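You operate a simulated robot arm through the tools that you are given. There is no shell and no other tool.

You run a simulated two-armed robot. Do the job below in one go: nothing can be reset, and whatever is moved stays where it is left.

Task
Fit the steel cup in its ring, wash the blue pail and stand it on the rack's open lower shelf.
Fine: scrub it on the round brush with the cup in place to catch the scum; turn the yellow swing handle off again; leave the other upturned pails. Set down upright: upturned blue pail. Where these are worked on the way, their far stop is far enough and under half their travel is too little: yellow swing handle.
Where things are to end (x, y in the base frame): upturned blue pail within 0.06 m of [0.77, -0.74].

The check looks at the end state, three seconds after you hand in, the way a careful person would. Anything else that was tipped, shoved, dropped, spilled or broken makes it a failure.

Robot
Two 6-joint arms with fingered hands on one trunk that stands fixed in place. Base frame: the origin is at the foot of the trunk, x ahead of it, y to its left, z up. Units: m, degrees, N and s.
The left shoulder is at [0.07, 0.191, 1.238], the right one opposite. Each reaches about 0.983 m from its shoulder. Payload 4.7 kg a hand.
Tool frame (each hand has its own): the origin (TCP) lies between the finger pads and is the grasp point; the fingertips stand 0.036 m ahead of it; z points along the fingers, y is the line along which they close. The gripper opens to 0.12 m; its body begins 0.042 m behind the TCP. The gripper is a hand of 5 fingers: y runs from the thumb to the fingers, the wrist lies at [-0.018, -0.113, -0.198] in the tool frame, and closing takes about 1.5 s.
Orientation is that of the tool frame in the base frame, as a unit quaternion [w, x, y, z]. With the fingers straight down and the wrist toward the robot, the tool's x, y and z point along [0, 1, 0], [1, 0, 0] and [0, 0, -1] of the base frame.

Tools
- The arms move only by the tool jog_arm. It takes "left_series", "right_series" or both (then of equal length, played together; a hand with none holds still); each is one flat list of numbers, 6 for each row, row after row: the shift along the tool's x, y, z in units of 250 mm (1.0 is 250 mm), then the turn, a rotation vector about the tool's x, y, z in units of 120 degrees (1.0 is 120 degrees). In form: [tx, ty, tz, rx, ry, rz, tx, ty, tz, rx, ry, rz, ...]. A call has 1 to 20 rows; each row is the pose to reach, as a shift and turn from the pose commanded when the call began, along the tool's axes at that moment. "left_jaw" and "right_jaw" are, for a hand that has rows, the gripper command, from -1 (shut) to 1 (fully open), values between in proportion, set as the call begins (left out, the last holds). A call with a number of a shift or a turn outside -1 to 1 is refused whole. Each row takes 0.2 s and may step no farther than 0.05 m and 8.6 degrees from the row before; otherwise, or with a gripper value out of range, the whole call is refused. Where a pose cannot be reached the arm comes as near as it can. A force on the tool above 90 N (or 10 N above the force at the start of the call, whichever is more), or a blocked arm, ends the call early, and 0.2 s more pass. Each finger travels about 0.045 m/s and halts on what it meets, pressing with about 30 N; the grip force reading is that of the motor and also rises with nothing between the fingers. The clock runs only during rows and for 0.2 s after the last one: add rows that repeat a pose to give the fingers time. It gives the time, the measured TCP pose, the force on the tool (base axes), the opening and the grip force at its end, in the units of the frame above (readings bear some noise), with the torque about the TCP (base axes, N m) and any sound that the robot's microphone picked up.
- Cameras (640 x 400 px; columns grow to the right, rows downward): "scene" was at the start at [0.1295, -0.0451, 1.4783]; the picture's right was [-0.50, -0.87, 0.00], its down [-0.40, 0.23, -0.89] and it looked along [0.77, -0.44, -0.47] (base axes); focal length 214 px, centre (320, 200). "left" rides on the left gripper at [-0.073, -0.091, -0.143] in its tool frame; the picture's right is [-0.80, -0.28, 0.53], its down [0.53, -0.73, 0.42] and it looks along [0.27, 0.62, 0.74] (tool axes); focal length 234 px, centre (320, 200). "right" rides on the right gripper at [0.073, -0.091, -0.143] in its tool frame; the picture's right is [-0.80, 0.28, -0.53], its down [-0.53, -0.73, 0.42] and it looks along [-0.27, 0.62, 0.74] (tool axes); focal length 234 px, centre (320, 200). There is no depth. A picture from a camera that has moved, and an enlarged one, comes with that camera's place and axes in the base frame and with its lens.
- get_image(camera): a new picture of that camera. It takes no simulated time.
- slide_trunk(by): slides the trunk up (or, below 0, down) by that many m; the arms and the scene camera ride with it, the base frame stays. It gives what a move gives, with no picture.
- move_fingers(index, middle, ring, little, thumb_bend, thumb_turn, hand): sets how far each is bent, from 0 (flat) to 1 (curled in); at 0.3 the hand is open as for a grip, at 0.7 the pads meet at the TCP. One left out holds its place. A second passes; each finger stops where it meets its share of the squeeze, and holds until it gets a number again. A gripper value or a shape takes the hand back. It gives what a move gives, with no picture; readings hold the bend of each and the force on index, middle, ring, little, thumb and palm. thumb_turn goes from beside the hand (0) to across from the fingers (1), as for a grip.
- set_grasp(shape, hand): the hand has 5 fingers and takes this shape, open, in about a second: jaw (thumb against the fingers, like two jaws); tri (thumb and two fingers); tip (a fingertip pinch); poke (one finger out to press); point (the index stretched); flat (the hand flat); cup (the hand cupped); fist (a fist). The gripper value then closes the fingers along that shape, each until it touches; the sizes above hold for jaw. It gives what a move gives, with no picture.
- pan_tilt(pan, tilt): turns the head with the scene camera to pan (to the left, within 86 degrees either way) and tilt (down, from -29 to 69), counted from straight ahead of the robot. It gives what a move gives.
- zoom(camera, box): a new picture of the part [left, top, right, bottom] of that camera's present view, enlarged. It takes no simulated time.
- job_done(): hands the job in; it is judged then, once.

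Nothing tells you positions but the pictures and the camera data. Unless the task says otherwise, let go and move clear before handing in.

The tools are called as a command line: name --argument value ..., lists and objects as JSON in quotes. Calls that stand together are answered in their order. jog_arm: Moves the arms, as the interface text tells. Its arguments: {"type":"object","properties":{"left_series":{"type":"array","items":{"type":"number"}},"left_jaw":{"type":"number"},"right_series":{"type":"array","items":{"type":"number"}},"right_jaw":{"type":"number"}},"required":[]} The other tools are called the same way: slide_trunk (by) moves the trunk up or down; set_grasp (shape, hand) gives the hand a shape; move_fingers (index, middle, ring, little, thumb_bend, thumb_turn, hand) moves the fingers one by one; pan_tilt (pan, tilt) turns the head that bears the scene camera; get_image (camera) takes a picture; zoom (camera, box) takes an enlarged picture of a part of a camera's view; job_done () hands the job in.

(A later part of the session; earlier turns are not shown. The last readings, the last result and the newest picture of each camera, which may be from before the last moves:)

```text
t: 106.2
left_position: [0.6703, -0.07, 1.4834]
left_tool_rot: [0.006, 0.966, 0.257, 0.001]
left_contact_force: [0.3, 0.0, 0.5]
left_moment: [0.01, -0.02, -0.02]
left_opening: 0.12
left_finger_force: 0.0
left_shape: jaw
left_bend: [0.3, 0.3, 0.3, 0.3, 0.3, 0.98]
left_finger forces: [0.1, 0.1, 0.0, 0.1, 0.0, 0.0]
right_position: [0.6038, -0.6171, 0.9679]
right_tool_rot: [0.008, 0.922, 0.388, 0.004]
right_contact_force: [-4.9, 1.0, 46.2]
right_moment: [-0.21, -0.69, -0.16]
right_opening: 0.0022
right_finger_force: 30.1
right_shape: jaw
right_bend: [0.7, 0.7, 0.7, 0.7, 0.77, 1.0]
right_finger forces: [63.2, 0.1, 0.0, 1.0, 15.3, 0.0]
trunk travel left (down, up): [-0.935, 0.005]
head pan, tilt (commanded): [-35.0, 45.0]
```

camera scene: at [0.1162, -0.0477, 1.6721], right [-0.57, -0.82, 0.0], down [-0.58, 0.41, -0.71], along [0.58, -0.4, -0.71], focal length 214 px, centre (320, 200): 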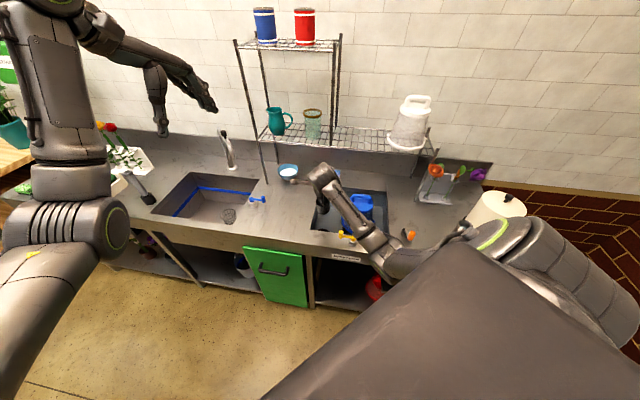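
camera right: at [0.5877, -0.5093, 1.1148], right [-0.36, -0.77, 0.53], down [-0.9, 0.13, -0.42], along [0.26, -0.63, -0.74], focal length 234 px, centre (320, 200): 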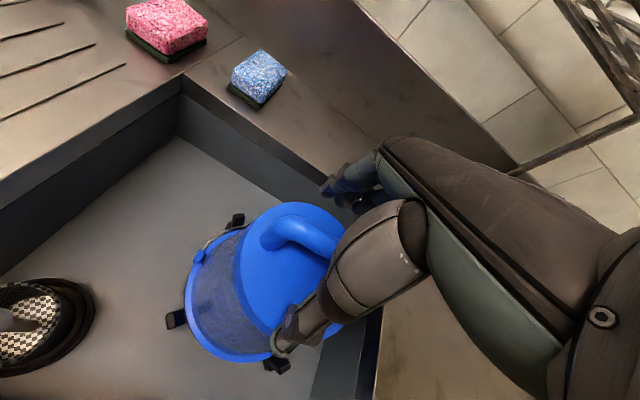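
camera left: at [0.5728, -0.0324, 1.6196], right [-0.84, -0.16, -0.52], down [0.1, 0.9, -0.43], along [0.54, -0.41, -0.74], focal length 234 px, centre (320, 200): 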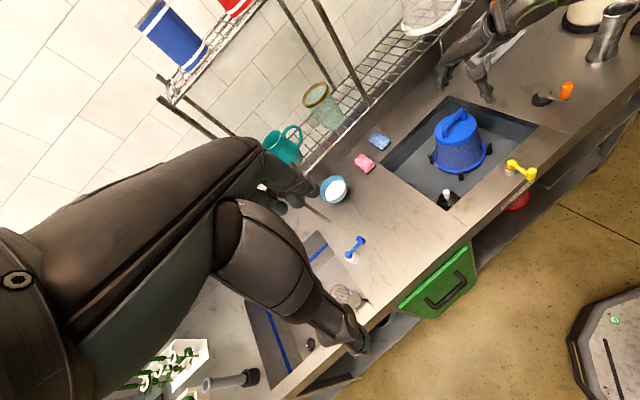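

jog_arm --right_series '[0, -0.006, -0.016, 0, 0, -0.0667, 0, -0.012, -0.016, 0, 0, -0.1333, -0.004, -0.017, -0.016, 0, 0, -0.2, 0, -0.012, -0.016, 0, 0, -0.1333, 0, -0.006, -0.016, 0, 0, -0.0667, 0, 0, -0.016, 0, 0, 0, 0, 0.006, -0.016, 0, 0, 0.0667, 0, 0.012, -0.016, 0, 0, 0.1333, 0, 0.006, -0.016, 0, 0, 0.0667, 0, 0, -0.016, 0, 0, 0, 0, -0.006, -0.016, 0, 0, -0.0667, 0, -0.012, -0.016, 0, 0, -0.1333, -0.004, -0.017, -0.016, 0, 0, -0.2, 0, -0.012, -0.016, 0, 0, -0.1333, 0, -0.006, -0.016, 0, 0, -0.0667, 0, 0, -0.016, 0, 0, 0]'

zoom --camera "left" --box '[430, 110, 500, 180]'

zoom --camera "scene" --box '[340, 190, 400, 245]'

```text
t: 109.6
left_position: [0.6733, -0.0698, 1.482]
left_tool_rot: [0.004, 0.966, 0.258, 0.002]
left_contact_force: [0.1, 0.9, -0.4]
left_moment: [-0.01, 0.01, 0.01]
left_opening: 0.1198
left_finger_force: 0.1
left_shape: jaw
left_bend: [0.3, 0.3, 0.3, 0.3, 0.3, 0.98]
left_finger forces: [0.0, 0.1, 0.0, 0.1, 0.1, 0.0]
right_position: [0.6019, -0.6153, 0.9671]
right_tool_rot: [0.003, 0.922, 0.386, 0.003]
right_contact_force: [-6.2, 9.8, 37.9]
right_moment: [0.3, -0.42, 0.38]
right_opening: 0.0024
right_finger_force: 29.2
right_shape: jaw
right_bend: [0.7, 0.7, 0.7, 0.7, 0.77, 1.0]
right_finger forces: [0.6, 0.0, 0.3, 3.2, 10.7, 0.1]
trunk travel left (down, up): [-0.935, 0.005]
head pan, tilt (commanded): [-35.0, 45.0]
```

```text
5.71 times, centred on (465, 145) of left
camera zoom: at [0.5659, -0.0255, 1.6223], right [-0.83, -0.16, -0.53], down [0.1, 0.9, -0.43], along [0.54, -0.41, -0.73], focal length 1338 px, centre (-509, 514)
```

zoom: 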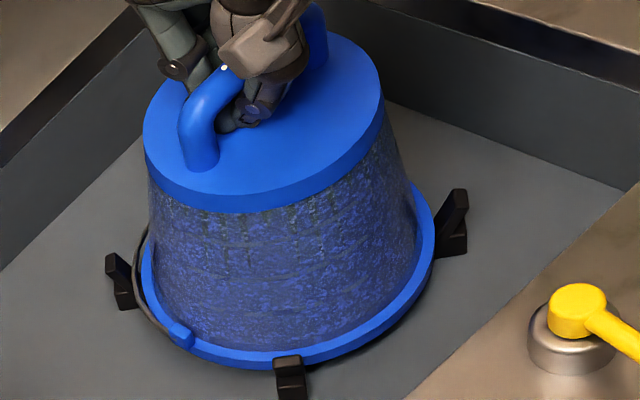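

```text
7.27 times, centred on (370, 218) of scene
camera zoom: at [0.1108, -0.0386, 1.6728], right [-0.57, -0.82, 0.0], down [-0.58, 0.4, -0.71], along [0.58, -0.41, -0.7], focal length 1560 px, centre (-44, 73)
```

zoom: 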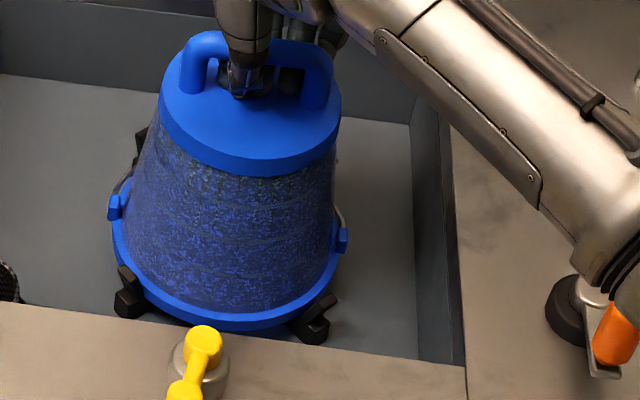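

The film is still there. I'll relieve the pressure and keep scrubbing longer near the seat, since it may need a certain total amount.

jog_arm --right_series '[0, 0, -0.04, 0, 0, 0, 0, 0, -0.048, 0, 0, 0]'

jog_arm --right_series '[0, -0.006, 0, 0, 0, -0.07, 0, -0.012, 0, 0, 0, -0.14, -0.004, -0.017, 0, 0, 0, -0.21, 0, -0.012, 0, 0, 0, -0.14, 0, -0.006, 0, 0, 0, -0.07, 0, 0, 0, 0, 0, 0, 0, 0.006, 0, 0, 0, 0.07, 0, 0.012, 0, 0, 0, 0.14, 0, 0.006, 0, 0, 0, 0.07, 0, 0, 0, 0, 0, 0, 0, -0.006, 0, 0, 0, -0.07, 0, -0.012, 0, 0, 0, -0.14, -0.004, -0.017, 0, 0, 0, -0.21, 0, -0.012, 0, 0, 0, -0.14, 0, -0.006, 0, 0, 0, -0.07, 0, 0, 0, 0, 0, 0, 0, 0.006, 0, 0, 0, 0.07, 0, 0.012, 0, 0, 0, 0.14, 0, 0.006, 0, 0, 0, 0.07, 0, 0, 0, 0, 0, 0]'

zoom --camera "left" --box '[430, 110, 500, 180]'

```text
t: 110.2
left_position: [0.6794, -0.0771, 1.4777]
left_tool_rot: [0.002, 0.966, 0.258, -0.001]
left_contact_force: [-0.2, 0.4, -0.5]
left_moment: [-0.03, -0.01, 0.0]
left_opening: 0.1196
left_finger_force: 0.0
left_shape: jaw
left_bend: [0.3, 0.3, 0.3, 0.3, 0.3, 0.98]
left_finger forces: [0.0, 0.1, 0.1, 0.0, 0.0, 0.0]
right_position: [0.6036, -0.6219, 0.9707]
right_tool_rot: [-0.002, 0.923, 0.385, -0.003]
right_contact_force: [-0.9, 0.2, -2.5]
right_moment: [0.0, -0.08, 0.0]
right_opening: 0.0013
right_finger_force: 30.1
right_shape: jaw
right_bend: [0.7, 0.7, 0.7, 0.7, 0.77, 1.0]
right_finger forces: [4.4, 0.0, 1.3, 1.4, 6.1, 0.0]
trunk travel left (down, up): [-0.935, 0.005]
head pan, tilt (commanded): [-35.0, 45.0]
```

```text
t: 114.4
left_position: [0.6776, -0.0766, 1.4787]
left_tool_rot: [0.0, 0.966, 0.258, 0.0]
left_contact_force: [-0.2, 0.2, 0.0]
left_moment: [0.0, 0.01, -0.03]
left_opening: 0.1196
left_finger_force: 0.1
left_shape: jaw
left_bend: [0.3, 0.3, 0.3, 0.3, 0.3, 0.98]
left_finger forces: [0.1, 0.1, 0.0, 0.0, 0.0, 0.0]
right_position: [0.6056, -0.6212, 0.9739]
right_tool_rot: [0.0, 0.922, 0.386, 0.0]
right_contact_force: [-0.9, 0.0, -2.4]
right_moment: [-0.01, -0.01, -0.02]
right_opening: 0.0011
right_finger_force: 29.7
right_shape: jaw
right_bend: [0.7, 0.7, 0.7, 0.7, 0.77, 1.0]
right_finger forces: [4.2, 0.1, 0.4, 1.1, 5.6, 0.0]
trunk travel left (down, up): [-0.935, 0.005]
head pan, tilt (commanded): [-35.0, 45.0]
```

```text
5.71 times, centred on (465, 145) of left
camera zoom: at [0.5711, -0.0339, 1.6202], right [-0.84, -0.16, -0.53], down [0.1, 0.9, -0.43], along [0.54, -0.41, -0.74], focal length 1338 px, centre (-509, 514)
```

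zoom: 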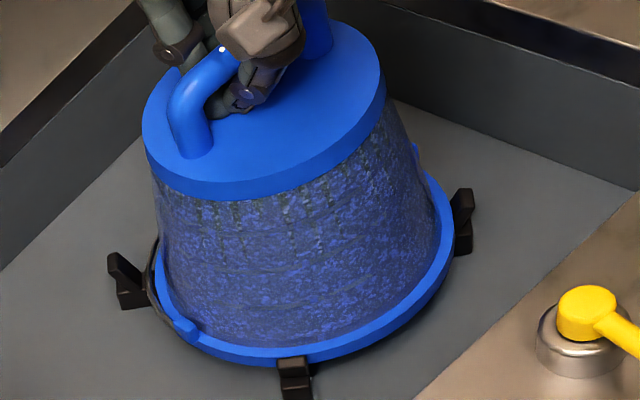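

zoom --camera "left" --box '[435, 145, 490, 185]'

zoom --camera "right" --box '[180, 170, 330, 330]'

```text
10.00 times, centred on (462, 165) of left
camera zoom: at [0.5711, -0.0339, 1.6202], right [-0.84, -0.16, -0.53], down [0.1, 0.9, -0.43], along [0.54, -0.41, -0.74], focal length 2342 px, centre (-1105, 550)
```

zoom: 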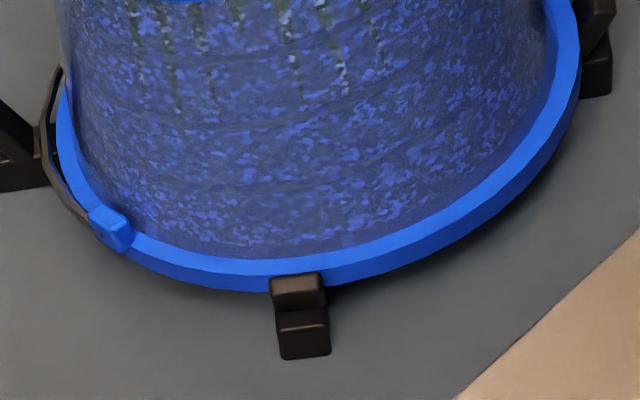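

```text
2.50 times, centred on (255, 250) of right
camera zoom: at [0.5911, -0.5058, 1.1173], right [-0.36, -0.77, 0.52], down [-0.9, 0.13, -0.42], along [0.26, -0.62, -0.74], focal length 585 px, centre (482, 75)
```

zoom: 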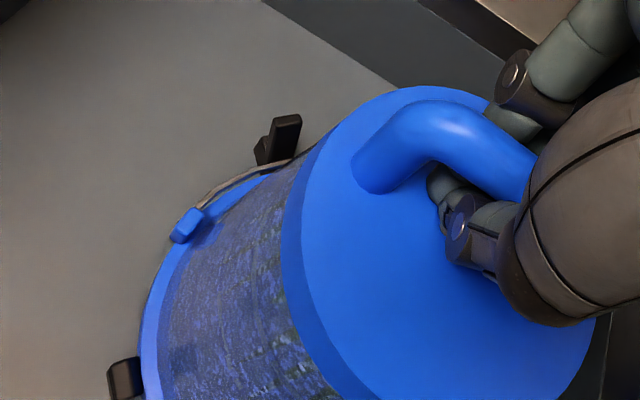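

I'll try pressing one side of the pail wall well into the bristles (shifting it 4 cm so the camera-facing wall meets the brush) and stroking there, to see if that side clears.

jog_arm --right_series '[0, 0, -0.1, 0, 0, 0, 0, 0, -0.17, 0, 0, 0, -0.057, 0.056, -0.17, 0, 0, 0, -0.114, 0.112, -0.17, 0, 0, 0]'

zoom --camera "left" --box '[430, 90, 510, 180]'

```text
t: 115.4
left_position: [0.6787, -0.0788, 1.4771]
left_tool_rot: [0.001, 0.966, 0.259, 0.0]
left_contact_force: [0.3, 0.2, -0.3]
left_moment: [0.03, 0.01, -0.02]
left_opening: 0.1199
left_finger_force: 0.0
left_shape: jaw
left_bend: [0.3, 0.3, 0.3, 0.3, 0.3, 0.98]
left_finger forces: [0.1, 0.0, 0.0, 0.0, 0.1, 0.1]
right_position: [0.6071, -0.6633, 1.0165]
right_tool_rot: [0.0, 0.922, 0.386, 0.001]
right_contact_force: [0.1, 1.2, -2.3]
right_moment: [0.05, 0.0, 0.01]
right_opening: 0.001
right_finger_force: 29.6
right_shape: jaw
right_bend: [0.7, 0.7, 0.7, 0.7, 0.77, 1.0]
right_finger forces: [4.4, 0.0, 0.5, 1.2, 5.5, 0.0]
trunk travel left (down, up): [-0.935, 0.005]
head pan, tilt (commanded): [-35.0, 45.0]
```

```text
4.44 times, centred on (470, 135) of left
camera zoom: at [0.5722, -0.0342, 1.6198], right [-0.84, -0.16, -0.52], down [0.1, 0.9, -0.43], along [0.54, -0.41, -0.74], focal length 1041 px, centre (-347, 489)
```

zoom: 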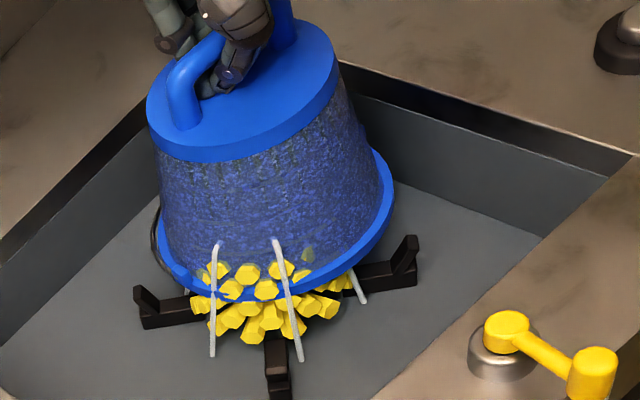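

The bristles pass through the wall, so contact isn't modelled physically; what counts must be motion over the brush. I'll recentre and do several deep vertical strokes.

jog_arm --right_series '[0.057, -0.056, 0, 0, 0, 0, 0.114, -0.112, 0, 0, 0, 0, 0.114, -0.112, 0.1, 0, 0, 0, 0.114, -0.112, 0.185, 0, 0, 0]'

jog_arm --right_series '[0, 0, -0.19, 0, 0, 0, 0, 0, -0.38, 0, 0, 0, 0, 0, -0.57, 0, 0, 0, 0, 0, -0.38, 0, 0, 0, 0, 0, -0.19, 0, 0, 0, 0, 0, 0, 0, 0, 0, 0, 0, -0.19, 0, 0, 0, 0, 0, -0.38, 0, 0, 0, 0, 0, -0.57, 0, 0, 0, 0, 0, -0.38, 0, 0, 0, 0, 0, -0.19, 0, 0, 0, 0, 0, 0, 0, 0, 0, 0, 0, -0.19, 0, 0, 0, 0, 0, -0.38, 0, 0, 0, 0, 0, -0.57, 0, 0, 0, 0, 0, -0.38, 0, 0, 0, 0, 0, -0.19, 0, 0, 0, 0, 0, 0, 0, 0, 0]'

zoom --camera "left" --box '[430, 110, 500, 180]'

zoom --camera "scene" --box '[300, 175, 420, 250]'

```text
t: 116.4
left_position: [0.6779, -0.0763, 1.4796]
left_tool_rot: [0.001, 0.966, 0.257, 0.001]
left_contact_force: [0.0, -0.3, -0.5]
left_moment: [0.02, -0.02, -0.02]
left_opening: 0.1198
left_finger_force: 0.0
left_shape: jaw
left_bend: [0.3, 0.3, 0.3, 0.3, 0.3, 0.98]
left_finger forces: [0.1, 0.1, 0.0, 0.0, 0.1, 0.1]
right_position: [0.6042, -0.6204, 0.9724]
right_tool_rot: [0.002, 0.922, 0.387, 0.0]
right_contact_force: [-1.0, 0.0, 4.1]
right_moment: [-0.06, -0.18, -0.02]
right_opening: 0.0013
right_finger_force: 29.5
right_shape: jaw
right_bend: [0.7, 0.7, 0.7, 0.7, 0.77, 1.0]
right_finger forces: [3.3, 0.1, 0.3, 1.2, 7.8, 0.0]
trunk travel left (down, up): [-0.935, 0.005]
head pan, tilt (commanded): [-35.0, 45.0]
```

```text
t: 120.2
left_position: [0.6754, -0.0744, 1.4805]
left_tool_rot: [0.002, 0.966, 0.258, 0.0]
left_contact_force: [0.5, 0.7, -0.1]
left_moment: [-0.01, -0.03, 0.0]
left_opening: 0.1196
left_finger_force: 0.0
left_shape: jaw
left_bend: [0.3, 0.3, 0.3, 0.3, 0.3, 0.98]
left_finger forces: [0.1, 0.0, 0.1, 0.1, 0.0, 0.1]
right_position: [0.6054, -0.6212, 0.9732]
right_tool_rot: [0.002, 0.922, 0.387, 0.002]
right_contact_force: [-2.2, 0.4, 8.5]
right_moment: [-0.11, -0.25, -0.03]
right_opening: 0.0013
right_finger_force: 29.6
right_shape: jaw
right_bend: [0.7, 0.7, 0.7, 0.7, 0.77, 1.0]
right_finger forces: [2.2, 0.1, 0.0, 1.4, 7.9, 0.1]
trunk travel left (down, up): [-0.935, 0.005]
head pan, tilt (commanded): [-35.0, 45.0]
```

```text
5.71 times, centred on (465, 145) of left
camera zoom: at [0.5692, -0.0303, 1.6215], right [-0.83, -0.16, -0.53], down [0.1, 0.9, -0.43], along [0.54, -0.41, -0.73], focal length 1338 px, centre (-509, 514)
```

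zoom: 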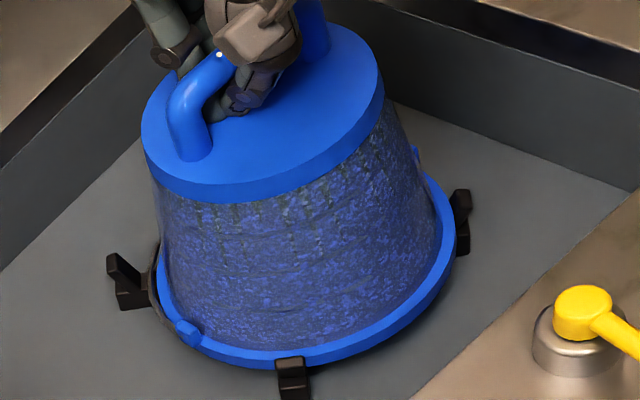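

```text
5.33 times, centred on (360, 212) of scene
camera zoom: at [0.1143, -0.0433, 1.6729], right [-0.57, -0.82, 0.0], down [-0.58, 0.4, -0.71], along [0.58, -0.41, -0.71], focal length 1144 px, centre (107, 133)
```

zoom: 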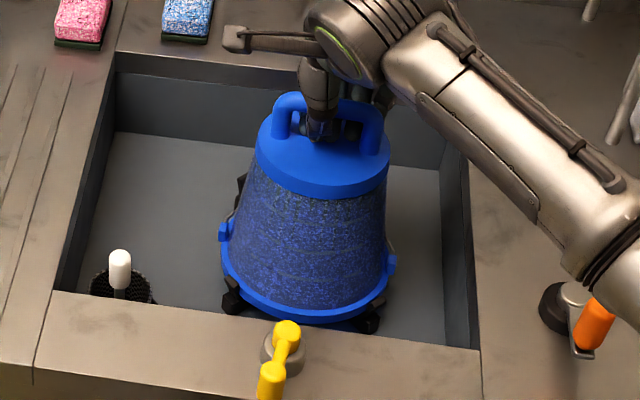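

The pail sits slightly off-centre now. I'll lift it to the same height as my first lift and compare its film with the earlier picture.

jog_arm --right_series '[0, 0, -0.19, 0, 0, 0, 0, 0, -0.38, 0, 0, 0, 0, 0, -0.57, 0, 0, 0, 0, 0, -0.76, 0, 0, 0, 0, 0, -0.92, 0, 0, 0]'

zoom --camera "left" --box '[380, 40, 540, 190]'

zoom --camera "scene" --box '[290, 120, 430, 250]'

zoom --camera "scene" --box '[340, 140, 400, 190]'

```text
t: 121.4
left_position: [0.6789, -0.0761, 1.4789]
left_tool_rot: [0.002, 0.966, 0.258, -0.001]
left_contact_force: [0.0, 0.5, -0.3]
left_moment: [0.0, -0.01, -0.01]
left_opening: 0.1197
left_finger_force: 0.0
left_shape: jaw
left_bend: [0.3, 0.3, 0.3, 0.3, 0.3, 0.98]
left_finger forces: [0.0, 0.0, 0.0, 0.0, 0.1, 0.1]
right_position: [0.6051, -0.621, 1.1996]
right_tool_rot: [0.0, 0.923, 0.386, -0.001]
right_contact_force: [-0.2, -0.1, -2.9]
right_moment: [-0.03, -0.02, 0.01]
right_opening: 0.0012
right_finger_force: 30.5
right_shape: jaw
right_bend: [0.7, 0.7, 0.7, 0.7, 0.77, 1.0]
right_finger forces: [4.3, 0.0, 0.1, 1.2, 5.6, 0.1]
trunk travel left (down, up): [-0.935, 0.005]
head pan, tilt (commanded): [-35.0, 45.0]
```

```text
2.67 times, centred on (460, 115) of left
camera zoom: at [0.5715, -0.0322, 1.62], right [-0.84, -0.16, -0.52], down [0.1, 0.9, -0.43], along [0.54, -0.41, -0.74], focal length 624 px, centre (-53, 427)
```

zoom: 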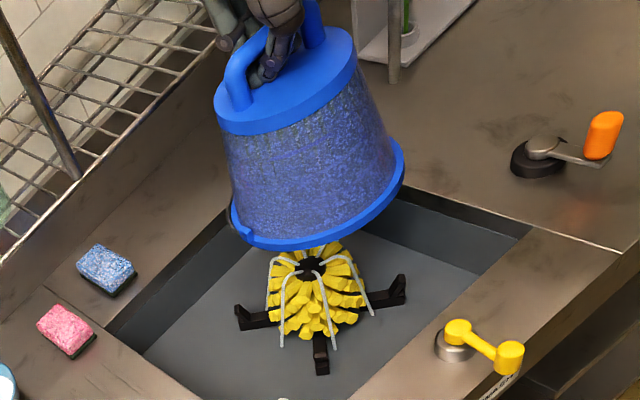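

```text
3.08 times, centred on (360, 185) of scene
camera zoom: at [0.1167, -0.0454, 1.6721], right [-0.57, -0.82, 0.0], down [-0.58, 0.41, -0.71], along [0.58, -0.41, -0.71], focal length 660 px, centre (197, 246)
```

zoom: 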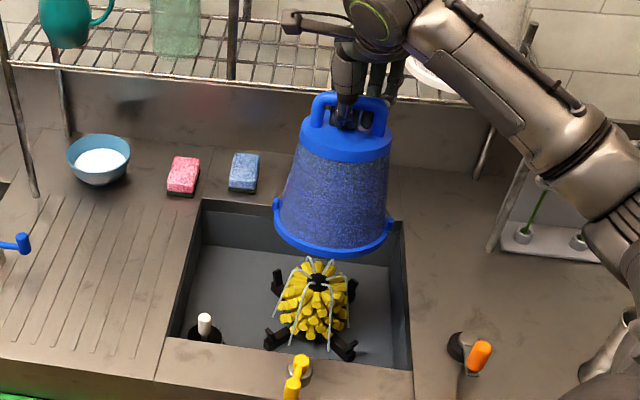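

```text
8.00 times, centred on (370, 165) of scene
camera zoom: at [0.1167, -0.0454, 1.6721], right [-0.57, -0.82, 0.0], down [-0.58, 0.41, -0.71], along [0.58, -0.41, -0.71], focal length 1716 px, centre (-80, 480)
```

zoom: 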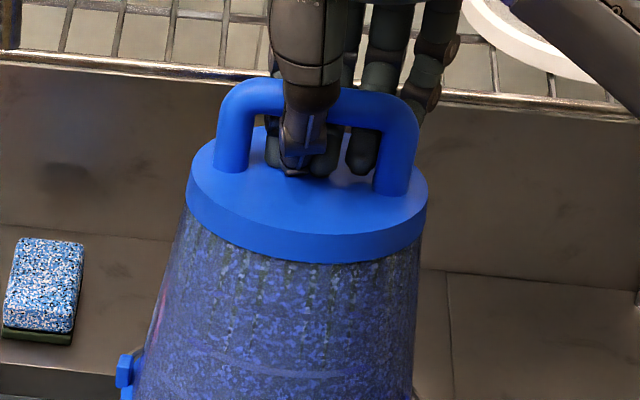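

Compared with my first lift the film does look thinner — I can faintly see through the wall now — so scrubbing is working slowly. I'll recentre and keep scrubbing with combined strokes and twists.

jog_arm --right_series '[0.048, 0, 0.19, 0, 0, 0, 0.048, 0, 0.38, 0, 0, 0, 0.048, 0, 0.57, 0, 0, 0, 0.048, 0, 0.76, 0, 0, 0, 0.048, 0, 0.9, 0, 0, 0]'

zoom --camera "left" --box '[430, 110, 500, 180]'

jog_arm --right_series '[0, -0.006, -0.19, 0, 0, -0.0667, 0, -0.012, -0.38, 0, 0, -0.1333, 0, -0.006, -0.19, 0, 0, -0.0667, 0, 0, 0, 0, 0, 0, 0, 0.006, -0.19, 0, 0, 0.0667, 0, 0.012, -0.38, 0, 0, 0.1333, 0, 0.006, -0.19, 0, 0, 0.0667, 0, 0, 0, 0, 0, 0, 0, -0.006, -0.19, 0, 0, -0.0667, 0, -0.012, -0.38, 0, 0, -0.1333, 0, -0.006, -0.19, 0, 0, -0.0667, 0, 0, 0, 0, 0, 0, 0, 0.006, -0.19, 0, 0, 0.0667, 0, 0.012, -0.38, 0, 0, 0.1333, 0, 0.006, -0.19, 0, 0, 0.0667, 0, 0, 0, 0, 0, 0, 0, -0.006, -0.19, 0, 0, -0.0667, 0, -0.012, -0.38, 0, 0, -0.1333, 0, -0.006, -0.19, 0, 0, -0.0667, 0, 0, 0, 0, 0, 0]'

jog_arm --right_series '[0, -0.006, -0.19, 0, 0, -0.0667, 0, -0.012, -0.38, 0, 0, -0.1333, 0, -0.006, -0.19, 0, 0, -0.0667, 0, 0, 0, 0, 0, 0, 0, 0.006, -0.19, 0, 0, 0.0667, 0, 0.012, -0.38, 0, 0, 0.1333, 0, 0.006, -0.19, 0, 0, 0.0667, 0, 0, 0, 0, 0, 0, 0, -0.006, -0.19, 0, 0, -0.0667, 0, -0.012, -0.38, 0, 0, -0.1333, 0, -0.006, -0.19, 0, 0, -0.0667, 0, 0, 0, 0, 0, 0, 0, 0.006, -0.19, 0, 0, 0.0667, 0, 0.012, -0.38, 0, 0, 0.1333, 0, 0.006, -0.19, 0, 0, 0.0667, 0, 0, 0, 0, 0, 0, 0, -0.006, -0.19, 0, 0, -0.0667, 0, -0.012, -0.38, 0, 0, -0.1333, 0, -0.006, -0.19, 0, 0, -0.0667, 0, 0, 0, 0, 0, 0]'

zoom --camera "left" --box '[430, 110, 500, 180]'

zoom --camera "scene" --box '[300, 175, 420, 250]'

```text
t: 122.6
left_position: [0.677, -0.0756, 1.4794]
left_tool_rot: [0.002, 0.966, 0.258, 0.0]
left_contact_force: [0.1, 0.0, -0.8]
left_moment: [-0.03, -0.01, 0.03]
left_opening: 0.1197
left_finger_force: 0.1
left_shape: jaw
left_bend: [0.3, 0.3, 0.3, 0.3, 0.3, 0.98]
left_finger forces: [0.1, 0.1, 0.0, 0.0, 0.1, 0.0]
right_position: [0.6149, -0.6121, 0.9758]
right_tool_rot: [0.003, 0.922, 0.386, 0.002]
right_contact_force: [-0.2, 0.6, 4.7]
right_moment: [-0.05, -0.19, 0.04]
right_opening: 0.0011
right_finger_force: 30.4
right_shape: jaw
right_bend: [0.7, 0.7, 0.7, 0.7, 0.77, 1.0]
right_finger forces: [2.2, 0.0, 0.2, 1.2, 6.1, 0.1]
trunk travel left (down, up): [-0.935, 0.005]
head pan, tilt (commanded): [-35.0, 45.0]
```

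```text
5.71 times, centred on (465, 145) of left
camera zoom: at [0.5708, -0.0314, 1.6206], right [-0.84, -0.16, -0.53], down [0.1, 0.9, -0.43], along [0.54, -0.41, -0.74], focal length 1338 px, centre (-509, 514)
```

zoom: 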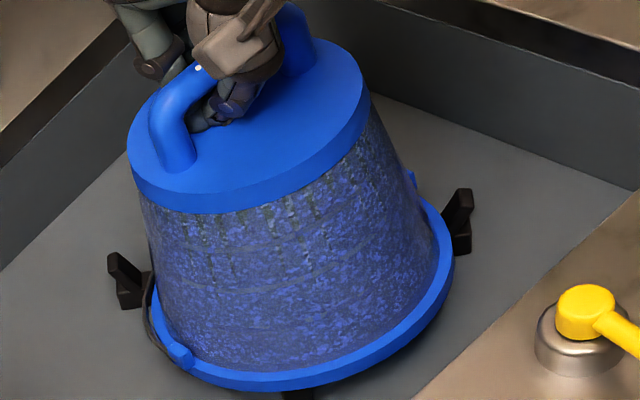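

```text
t: 126.8
left_position: [0.6795, -0.0753, 1.4775]
left_tool_rot: [0.002, 0.966, 0.258, -0.002]
left_contact_force: [0.9, -0.6, -0.2]
left_moment: [0.0, -0.03, 0.02]
left_opening: 0.12
left_finger_force: 0.1
left_shape: jaw
left_bend: [0.3, 0.3, 0.3, 0.3, 0.3, 0.98]
left_finger forces: [0.0, 0.0, 0.1, 0.0, 0.0, 0.1]
right_position: [0.6162, -0.6131, 0.9761]
right_tool_rot: [0.002, 0.923, 0.386, 0.001]
right_contact_force: [-0.1, 0.6, -0.1]
right_moment: [0.0, -0.14, -0.01]
right_opening: 0.001
right_finger_force: 29.5
right_shape: jaw
right_bend: [0.7, 0.7, 0.7, 0.7, 0.78, 1.0]
right_finger forces: [3.5, 0.0, 0.1, 1.3, 5.9, 0.1]
trunk travel left (down, up): [-0.935, 0.005]
head pan, tilt (commanded): [-35.0, 45.0]
```

```text
t: 131.0
left_position: [0.6805, -0.0764, 1.4788]
left_tool_rot: [0.002, 0.966, 0.258, -0.001]
left_contact_force: [0.6, -0.2, -0.6]
left_moment: [-0.02, 0.01, 0.02]
left_opening: 0.1198
left_finger_force: 0.1
left_shape: jaw
left_bend: [0.3, 0.3, 0.3, 0.3, 0.3, 0.98]
left_finger forces: [0.0, 0.0, 0.0, 0.1, 0.0, 0.0]
right_position: [0.6158, -0.6124, 0.976]
right_tool_rot: [0.001, 0.922, 0.387, 0.001]
right_contact_force: [0.5, 0.5, 0.9]
right_moment: [0.01, -0.16, 0.0]
right_opening: 0.001
right_finger_force: 29.5
right_shape: jaw
right_bend: [0.7, 0.7, 0.7, 0.7, 0.78, 1.0]
right_finger forces: [3.9, 0.1, 0.1, 1.5, 6.7, 0.0]
trunk travel left (down, up): [-0.935, 0.005]
head pan, tilt (commanded): [-35.0, 45.0]
```

```text
5.71 times, centred on (465, 145) of left
camera zoom: at [0.573, -0.0316, 1.6198], right [-0.84, -0.16, -0.52], down [0.1, 0.9, -0.43], along [0.54, -0.41, -0.74], focal length 1338 px, centre (-509, 514)
```

zoom: 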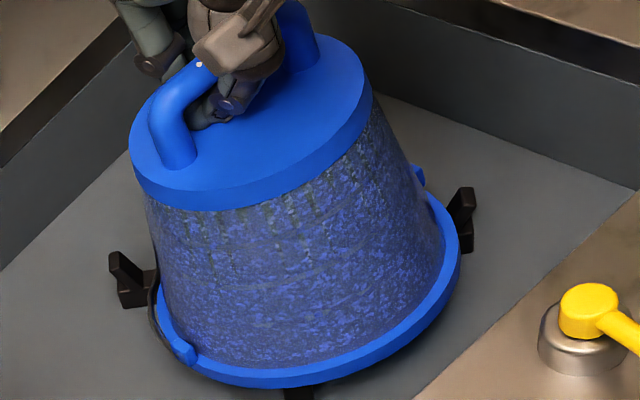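

```text
5.33 times, centred on (360, 212) of scene
camera zoom: at [0.1182, -0.0447, 1.6723], right [-0.57, -0.82, 0.0], down [-0.58, 0.41, -0.71], along [0.58, -0.41, -0.71], focal length 1144 px, centre (107, 133)
```

zoom: 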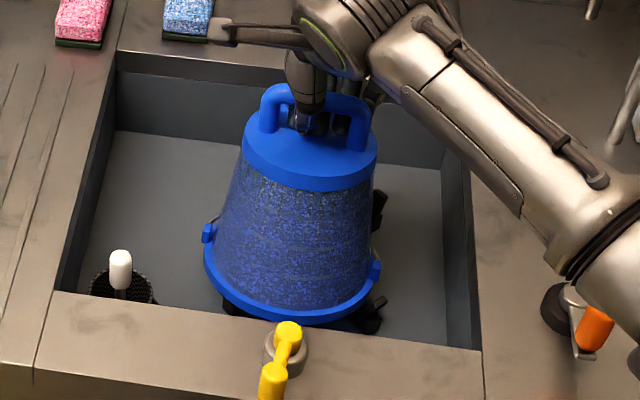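

The pail has slipped along the hook and is sitting crooked on the brackets. I'll lift slightly to see how it hangs, then set it down centred and re-grip the bar properly.

jog_arm --right_series '[0, 0, -0.12, 0, 0, 0, 0, 0, -0.24, 0, 0, 0, -0.024, 0, -0.24, 0, 0, 0, -0.048, 0, -0.24, 0, 0, 0]'

zoom --camera "left" --box '[420, 90, 510, 180]'

zoom --camera "scene" --box '[300, 160, 420, 250]'

get_image --camera "right"

```text
t: 132.0
left_position: [0.6784, -0.0772, 1.4784]
left_tool_rot: [0.001, 0.966, 0.258, -0.001]
left_contact_force: [0.0, 0.0, -0.1]
left_moment: [0.04, 0.01, -0.02]
left_opening: 0.1199
left_finger_force: 0.1
left_shape: jaw
left_bend: [0.3, 0.3, 0.3, 0.3, 0.3, 0.98]
left_finger forces: [0.0, 0.0, 0.0, 0.0, 0.0, 0.0]
right_position: [0.6066, -0.6223, 1.0346]
right_tool_rot: [0.001, 0.922, 0.386, 0.001]
right_contact_force: [-0.5, -0.1, -2.0]
right_moment: [-0.01, -0.05, 0.02]
right_opening: 0.0008
right_finger_force: 30.4
right_shape: jaw
right_bend: [0.7, 0.7, 0.7, 0.7, 0.78, 1.0]
right_finger forces: [4.2, 0.1, 0.0, 1.4, 6.0, 0.1]
trunk travel left (down, up): [-0.935, 0.005]
head pan, tilt (commanded): [-35.0, 45.0]
```

```text
4.44 times, centred on (465, 135) of left
camera zoom: at [0.5721, -0.034, 1.6198], right [-0.84, -0.16, -0.52], down [0.1, 0.9, -0.43], along [0.54, -0.41, -0.74], focal length 1041 px, centre (-324, 489)
```

zoom: 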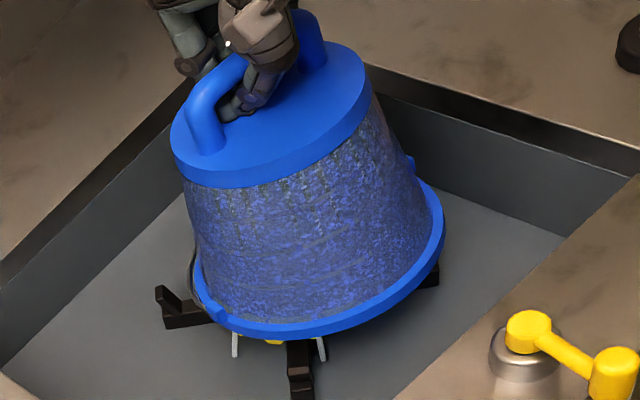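

```text
4.44 times, centred on (360, 205) of scene
camera zoom: at [0.1173, -0.0473, 1.672], right [-0.57, -0.82, 0.0], down [-0.58, 0.41, -0.71], along [0.58, -0.4, -0.71], focal length 953 px, centre (142, 178)
```

zoom: 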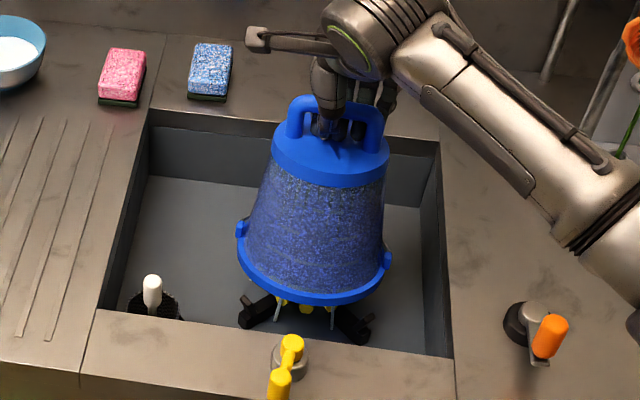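

```text
taken
camera right: at [0.5922, -0.5064, 1.179], right [-0.36, -0.77, 0.52], down [-0.9, 0.13, -0.42], along [0.26, -0.62, -0.74], focal length 234 px, centre (320, 200)
```

right: 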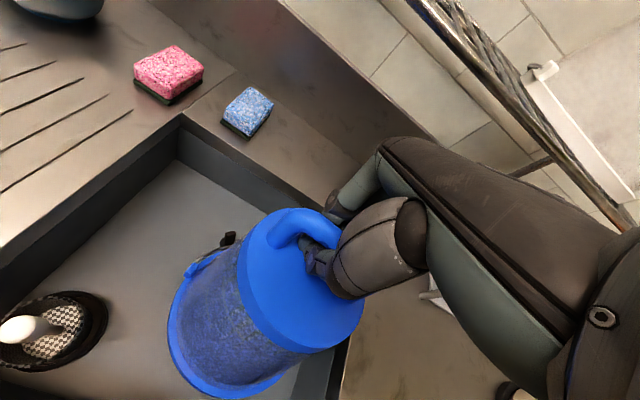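

The film is visibly thinner now, so it's working. The pail hangs tilted about the bar, so I'll shift it back over centre, lower it onto the base and re-grip with a true pinch.

jog_arm --right_series '[0, 0.047, 0, 0, 0, 0, 0, 0.094, 0, 0, 0, 0, 0, 0.094, 0.08, 0, 0, 0, 0, 0.094, 0.16, 0, 0, 0, 0, 0.094, 0.2, 0, 0, 0]'

zoom --camera "left" --box '[420, 90, 510, 180]'

```text
t: 133.2
left_position: [0.6798, -0.0777, 1.478]
left_tool_rot: [0.001, 0.966, 0.258, 0.0]
left_contact_force: [0.5, -0.9, 0.1]
left_moment: [0.01, 0.0, -0.01]
left_opening: 0.12
left_finger_force: 0.0
left_shape: jaw
left_bend: [0.3, 0.3, 0.3, 0.3, 0.3, 0.98]
left_finger forces: [0.0, 0.0, 0.1, 0.1, 0.0, 0.0]
right_position: [0.6231, -0.6375, 0.9845]
right_tool_rot: [0.001, 0.922, 0.387, -0.001]
right_contact_force: [0.2, -0.8, -2.8]
right_moment: [0.0, -0.01, -0.04]
right_opening: 0.0008
right_finger_force: 30.0
right_shape: jaw
right_bend: [0.7, 0.7, 0.7, 0.7, 0.78, 1.0]
right_finger forces: [4.2, 0.0, 0.1, 1.4, 5.9, 0.0]
trunk travel left (down, up): [-0.935, 0.005]
head pan, tilt (commanded): [-35.0, 45.0]
```

```text
4.44 times, centred on (465, 135) of left
camera zoom: at [0.5726, -0.0334, 1.6197], right [-0.84, -0.16, -0.52], down [0.1, 0.9, -0.43], along [0.54, -0.41, -0.74], focal length 1041 px, centre (-324, 489)
```

zoom: 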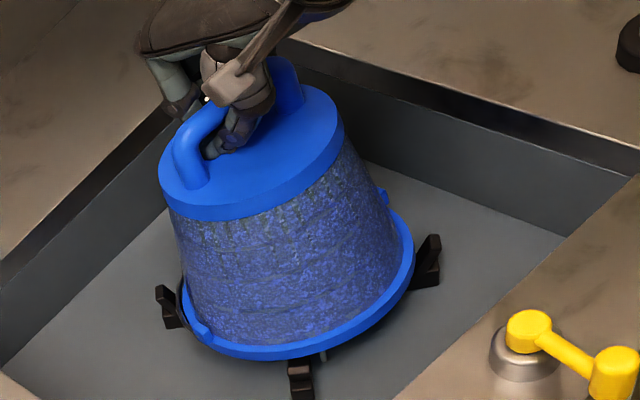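

jog_arm --right_series '[0, 0, 0.03, 0, 0, 0, 0, 0, 0.05, 0, 0, 0]'

zoom --camera "left" --box '[420, 90, 510, 180]'

```text
t: 133.8
left_position: [0.6773, -0.0752, 1.4788]
left_tool_rot: [0.002, 0.966, 0.258, -0.001]
left_contact_force: [0.6, 0.2, 0.8]
left_moment: [-0.01, 0.0, 0.03]
left_opening: 0.1197
left_finger_force: 0.0
left_shape: jaw
left_bend: [0.3, 0.3, 0.3, 0.3, 0.3, 0.98]
left_finger forces: [0.0, 0.0, 0.0, 0.0, 0.1, 0.0]
right_position: [0.6234, -0.6371, 0.9741]
right_tool_rot: [0.001, 0.922, 0.387, 0.0]
right_contact_force: [0.7, 0.3, 4.1]
right_moment: [-0.1, -0.13, -0.03]
right_opening: 0.0009
right_finger_force: 29.8
right_shape: jaw
right_bend: [0.7, 0.7, 0.7, 0.7, 0.78, 1.0]
right_finger forces: [3.2, 0.0, 0.0, 1.2, 6.8, 0.0]
trunk travel left (down, up): [-0.935, 0.005]
head pan, tilt (commanded): [-35.0, 45.0]
```

```text
4.44 times, centred on (465, 135) of left
camera zoom: at [0.5707, -0.0312, 1.6206], right [-0.84, -0.16, -0.53], down [0.1, 0.9, -0.43], along [0.54, -0.41, -0.74], focal length 1041 px, centre (-324, 489)
```

zoom: 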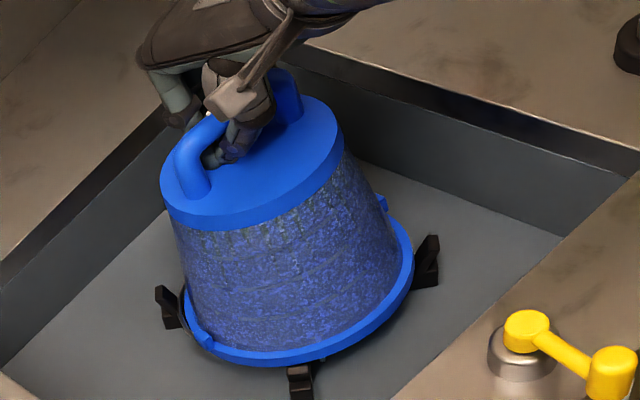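

It's touching down, centred. I'll open the hand and let it settle.

jog_arm --right_series '[0, 0, 0, 0, 0, 0, 0, 0, 0, 0, 0, 0, 0, 0, 0, 0, 0, 0, 0, 0, 0, 0, 0, 0, 0, 0, 0, 0, 0, 0, 0, 0, 0, 0, 0, 0, 0, 0, 0, 0, 0, 0]' --right_jaw 1

zoom --camera "left" --box '[420, 90, 510, 180]'

zoom --camera "right" --box '[180, 150, 420, 350]'

zoom --camera "scene" --box '[300, 160, 420, 250]'

```text
t: 135.4
left_position: [0.679, -0.0764, 1.479]
left_tool_rot: [0.002, 0.966, 0.257, 0.0]
left_contact_force: [-0.3, 0.1, 0.4]
left_moment: [-0.02, -0.02, 0.0]
left_opening: 0.1196
left_finger_force: 0.2
left_shape: jaw
left_bend: [0.3, 0.3, 0.3, 0.3, 0.3, 0.98]
left_finger forces: [0.0, 0.0, 0.1, 0.1, 0.1, 0.0]
right_position: [0.6218, -0.6369, 0.9727]
right_tool_rot: [0.0, 0.922, 0.387, 0.0]
right_contact_force: [0.3, 0.0, 1.1]
right_moment: [-0.01, 0.0, -0.03]
right_opening: 0.1199
right_finger_force: 0.0
right_shape: jaw
right_bend: [0.3, 0.3, 0.3, 0.3, 0.3, 0.98]
right_finger forces: [0.0, 0.1, 0.1, 0.0, 0.0, 0.1]
trunk travel left (down, up): [-0.935, 0.005]
head pan, tilt (commanded): [-35.0, 45.0]
```

```text
4.44 times, centred on (465, 135) of left
camera zoom: at [0.5715, -0.0324, 1.6201], right [-0.84, -0.16, -0.52], down [0.1, 0.9, -0.43], along [0.54, -0.41, -0.74], focal length 1041 px, centre (-324, 489)
```

zoom: 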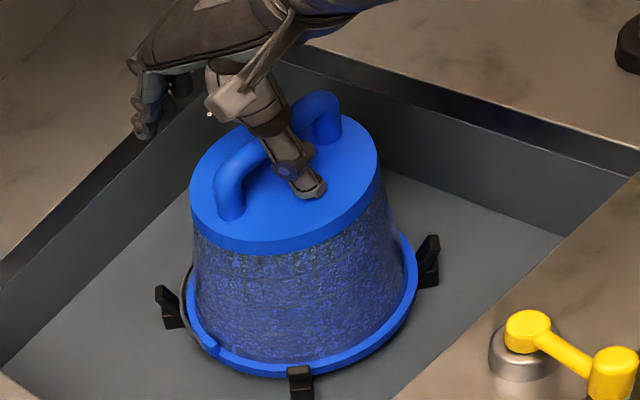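

```text
2.00 times, centred on (300, 250) of right
camera zoom: at [0.608, -0.5216, 1.1167], right [-0.36, -0.77, 0.53], down [-0.9, 0.13, -0.43], along [0.26, -0.63, -0.74], focal length 468 px, centre (360, 100)
```

zoom: 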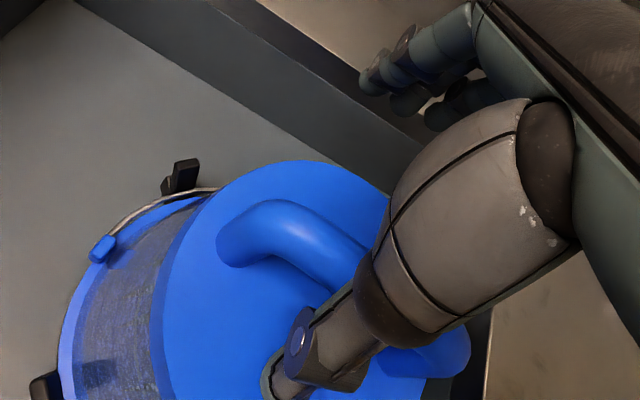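

```text
4.44 times, centred on (360, 205) of scene
camera zoom: at [0.1167, -0.0457, 1.6722], right [-0.57, -0.82, 0.0], down [-0.58, 0.41, -0.71], along [0.58, -0.41, -0.71], focal length 953 px, centre (142, 178)
```

zoom: 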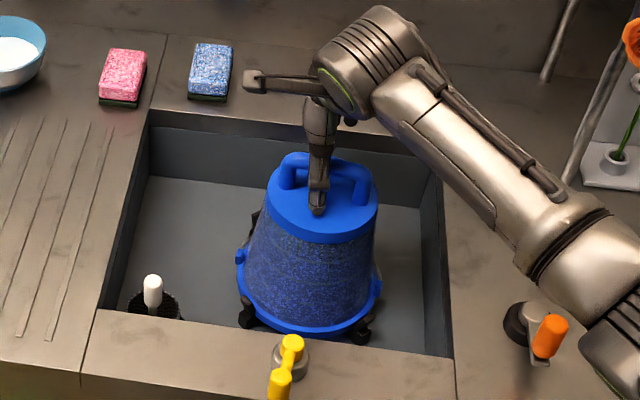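

The pail settled upright and centred. I'll shift the hand to centre on the bar at the right height and check before pinching.

jog_arm --right_series '[0, -0.06, -0.068, 0, 0, 0, 0, -0.12, -0.068, 0, 0, 0]'

zoom --camera "right" --box '[180, 150, 420, 350]'

zoom --camera "left" --box '[420, 80, 500, 150]'

```text
t: 136.0
left_position: [0.6784, -0.0762, 1.4795]
left_tool_rot: [0.002, 0.966, 0.258, -0.001]
left_contact_force: [-0.2, -0.3, -0.3]
left_moment: [-0.04, -0.02, 0.02]
left_opening: 0.1199
left_finger_force: 0.0
left_shape: jaw
left_bend: [0.3, 0.3, 0.3, 0.3, 0.3, 0.98]
left_finger forces: [0.0, 0.1, 0.1, 0.1, 0.0, 0.1]
right_position: [0.6009, -0.6176, 0.9904]
right_tool_rot: [0.001, 0.922, 0.387, 0.0]
right_contact_force: [0.5, 0.1, -0.2]
right_moment: [0.03, 0.01, 0.03]
right_opening: 0.1197
right_finger_force: 0.1
right_shape: jaw
right_bend: [0.3, 0.3, 0.3, 0.3, 0.3, 0.98]
right_finger forces: [0.1, 0.0, 0.1, 0.1, 0.0, 0.0]
trunk travel left (down, up): [-0.935, 0.005]
head pan, tilt (commanded): [-35.0, 45.0]
```

```text
2.00 times, centred on (300, 250) of right
camera zoom: at [0.5863, -0.5003, 1.1339], right [-0.37, -0.77, 0.53], down [-0.89, 0.13, -0.43], along [0.26, -0.63, -0.74], focal length 468 px, centre (360, 100)
```

zoom: 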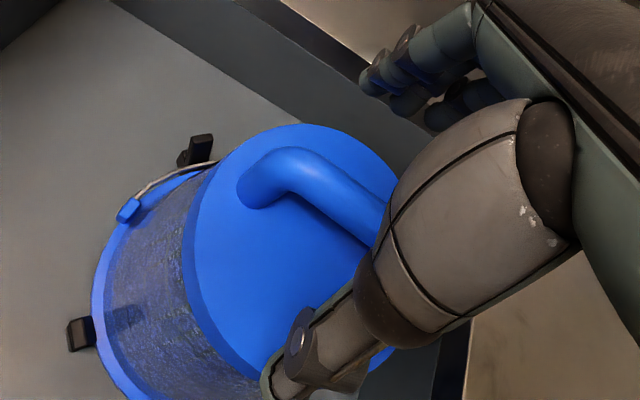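

```text
5.71 times, centred on (460, 115) of left
camera zoom: at [0.5709, -0.0323, 1.6204], right [-0.84, -0.16, -0.53], down [0.1, 0.9, -0.43], along [0.54, -0.41, -0.74], focal length 1338 px, centre (-480, 686)
```

zoom: 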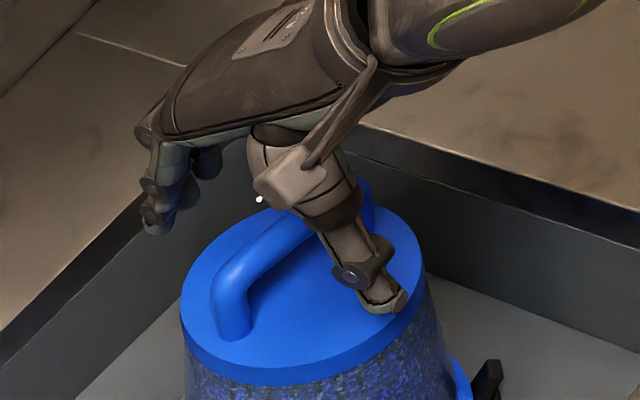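

jog_arm --right_series '[0, -0.015, 0.03, 0, 0, 0, 0, -0.015, 0.03, 0, 0, 0, 0, -0.015, 0.03, 0, 0, 0, 0, -0.015, 0.03, 0, 0, 0, 0, -0.015, 0.03, 0, 0, 0, 0, -0.015, 0.03, 0, 0, 0, 0, -0.015, 0.03, 0, 0, 0, 0, -0.015, 0.03, 0, 0, 0, 0, -0.015, 0.03, 0, 0, 0, 0, -0.015, 0.03, 0, 0, 0]' --right_jaw -1

zoom --camera "right" --box '[180, 150, 420, 350]'

zoom --camera "left" --box '[420, 80, 500, 150]'

```text
t: 138.2
left_position: [0.6787, -0.0776, 1.4778]
left_tool_rot: [0.003, 0.966, 0.259, 0.0]
left_contact_force: [0.8, -0.6, -0.2]
left_moment: [0.0, -0.02, -0.02]
left_opening: 0.12
left_finger_force: 0.1
left_shape: jaw
left_bend: [0.3, 0.3, 0.3, 0.3, 0.3, 0.98]
left_finger forces: [0.1, 0.0, 0.0, 0.1, 0.1, 0.1]
right_position: [0.5984, -0.6137, 0.9809]
right_tool_rot: [0.0, 0.922, 0.387, -0.001]
right_contact_force: [-0.2, -1.4, 0.5]
right_moment: [-0.14, 0.02, 0.04]
right_opening: 0.0035
right_finger_force: 29.8
right_shape: jaw
right_bend: [0.7, 0.7, 0.7, 0.7, 0.75, 1.0]
right_finger forces: [10.1, 0.1, 1.8, 2.4, 24.9, 0.0]
trunk travel left (down, up): [-0.935, 0.005]
head pan, tilt (commanded): [-35.0, 45.0]
```

```text
2.00 times, centred on (300, 250) of right
camera zoom: at [0.5843, -0.4982, 1.125], right [-0.36, -0.77, 0.53], down [-0.9, 0.13, -0.42], along [0.26, -0.63, -0.74], focal length 468 px, centre (360, 100)
```

zoom: 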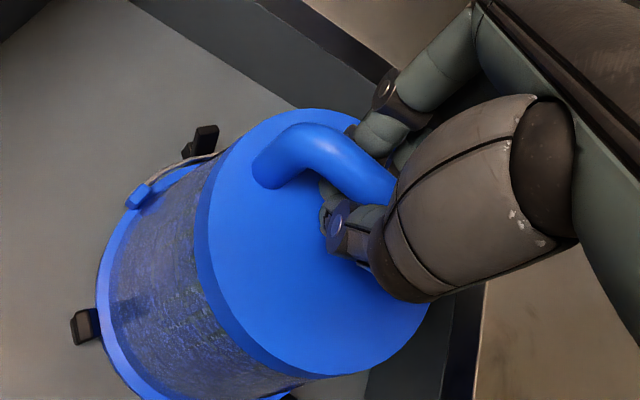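

```text
5.71 times, centred on (460, 115) of left
camera zoom: at [0.5721, -0.0332, 1.6198], right [-0.84, -0.16, -0.52], down [0.1, 0.9, -0.43], along [0.54, -0.41, -0.74], focal length 1338 px, centre (-480, 686)
```

zoom: 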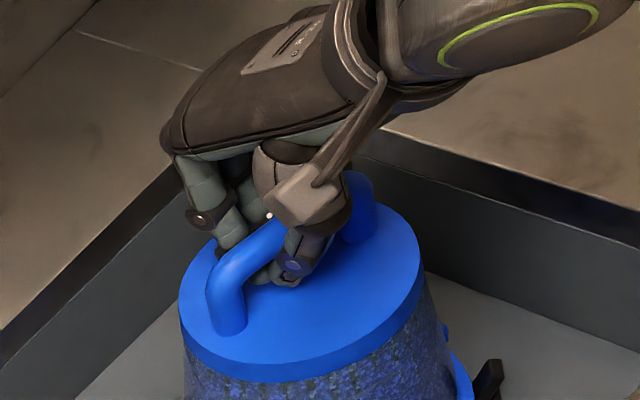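

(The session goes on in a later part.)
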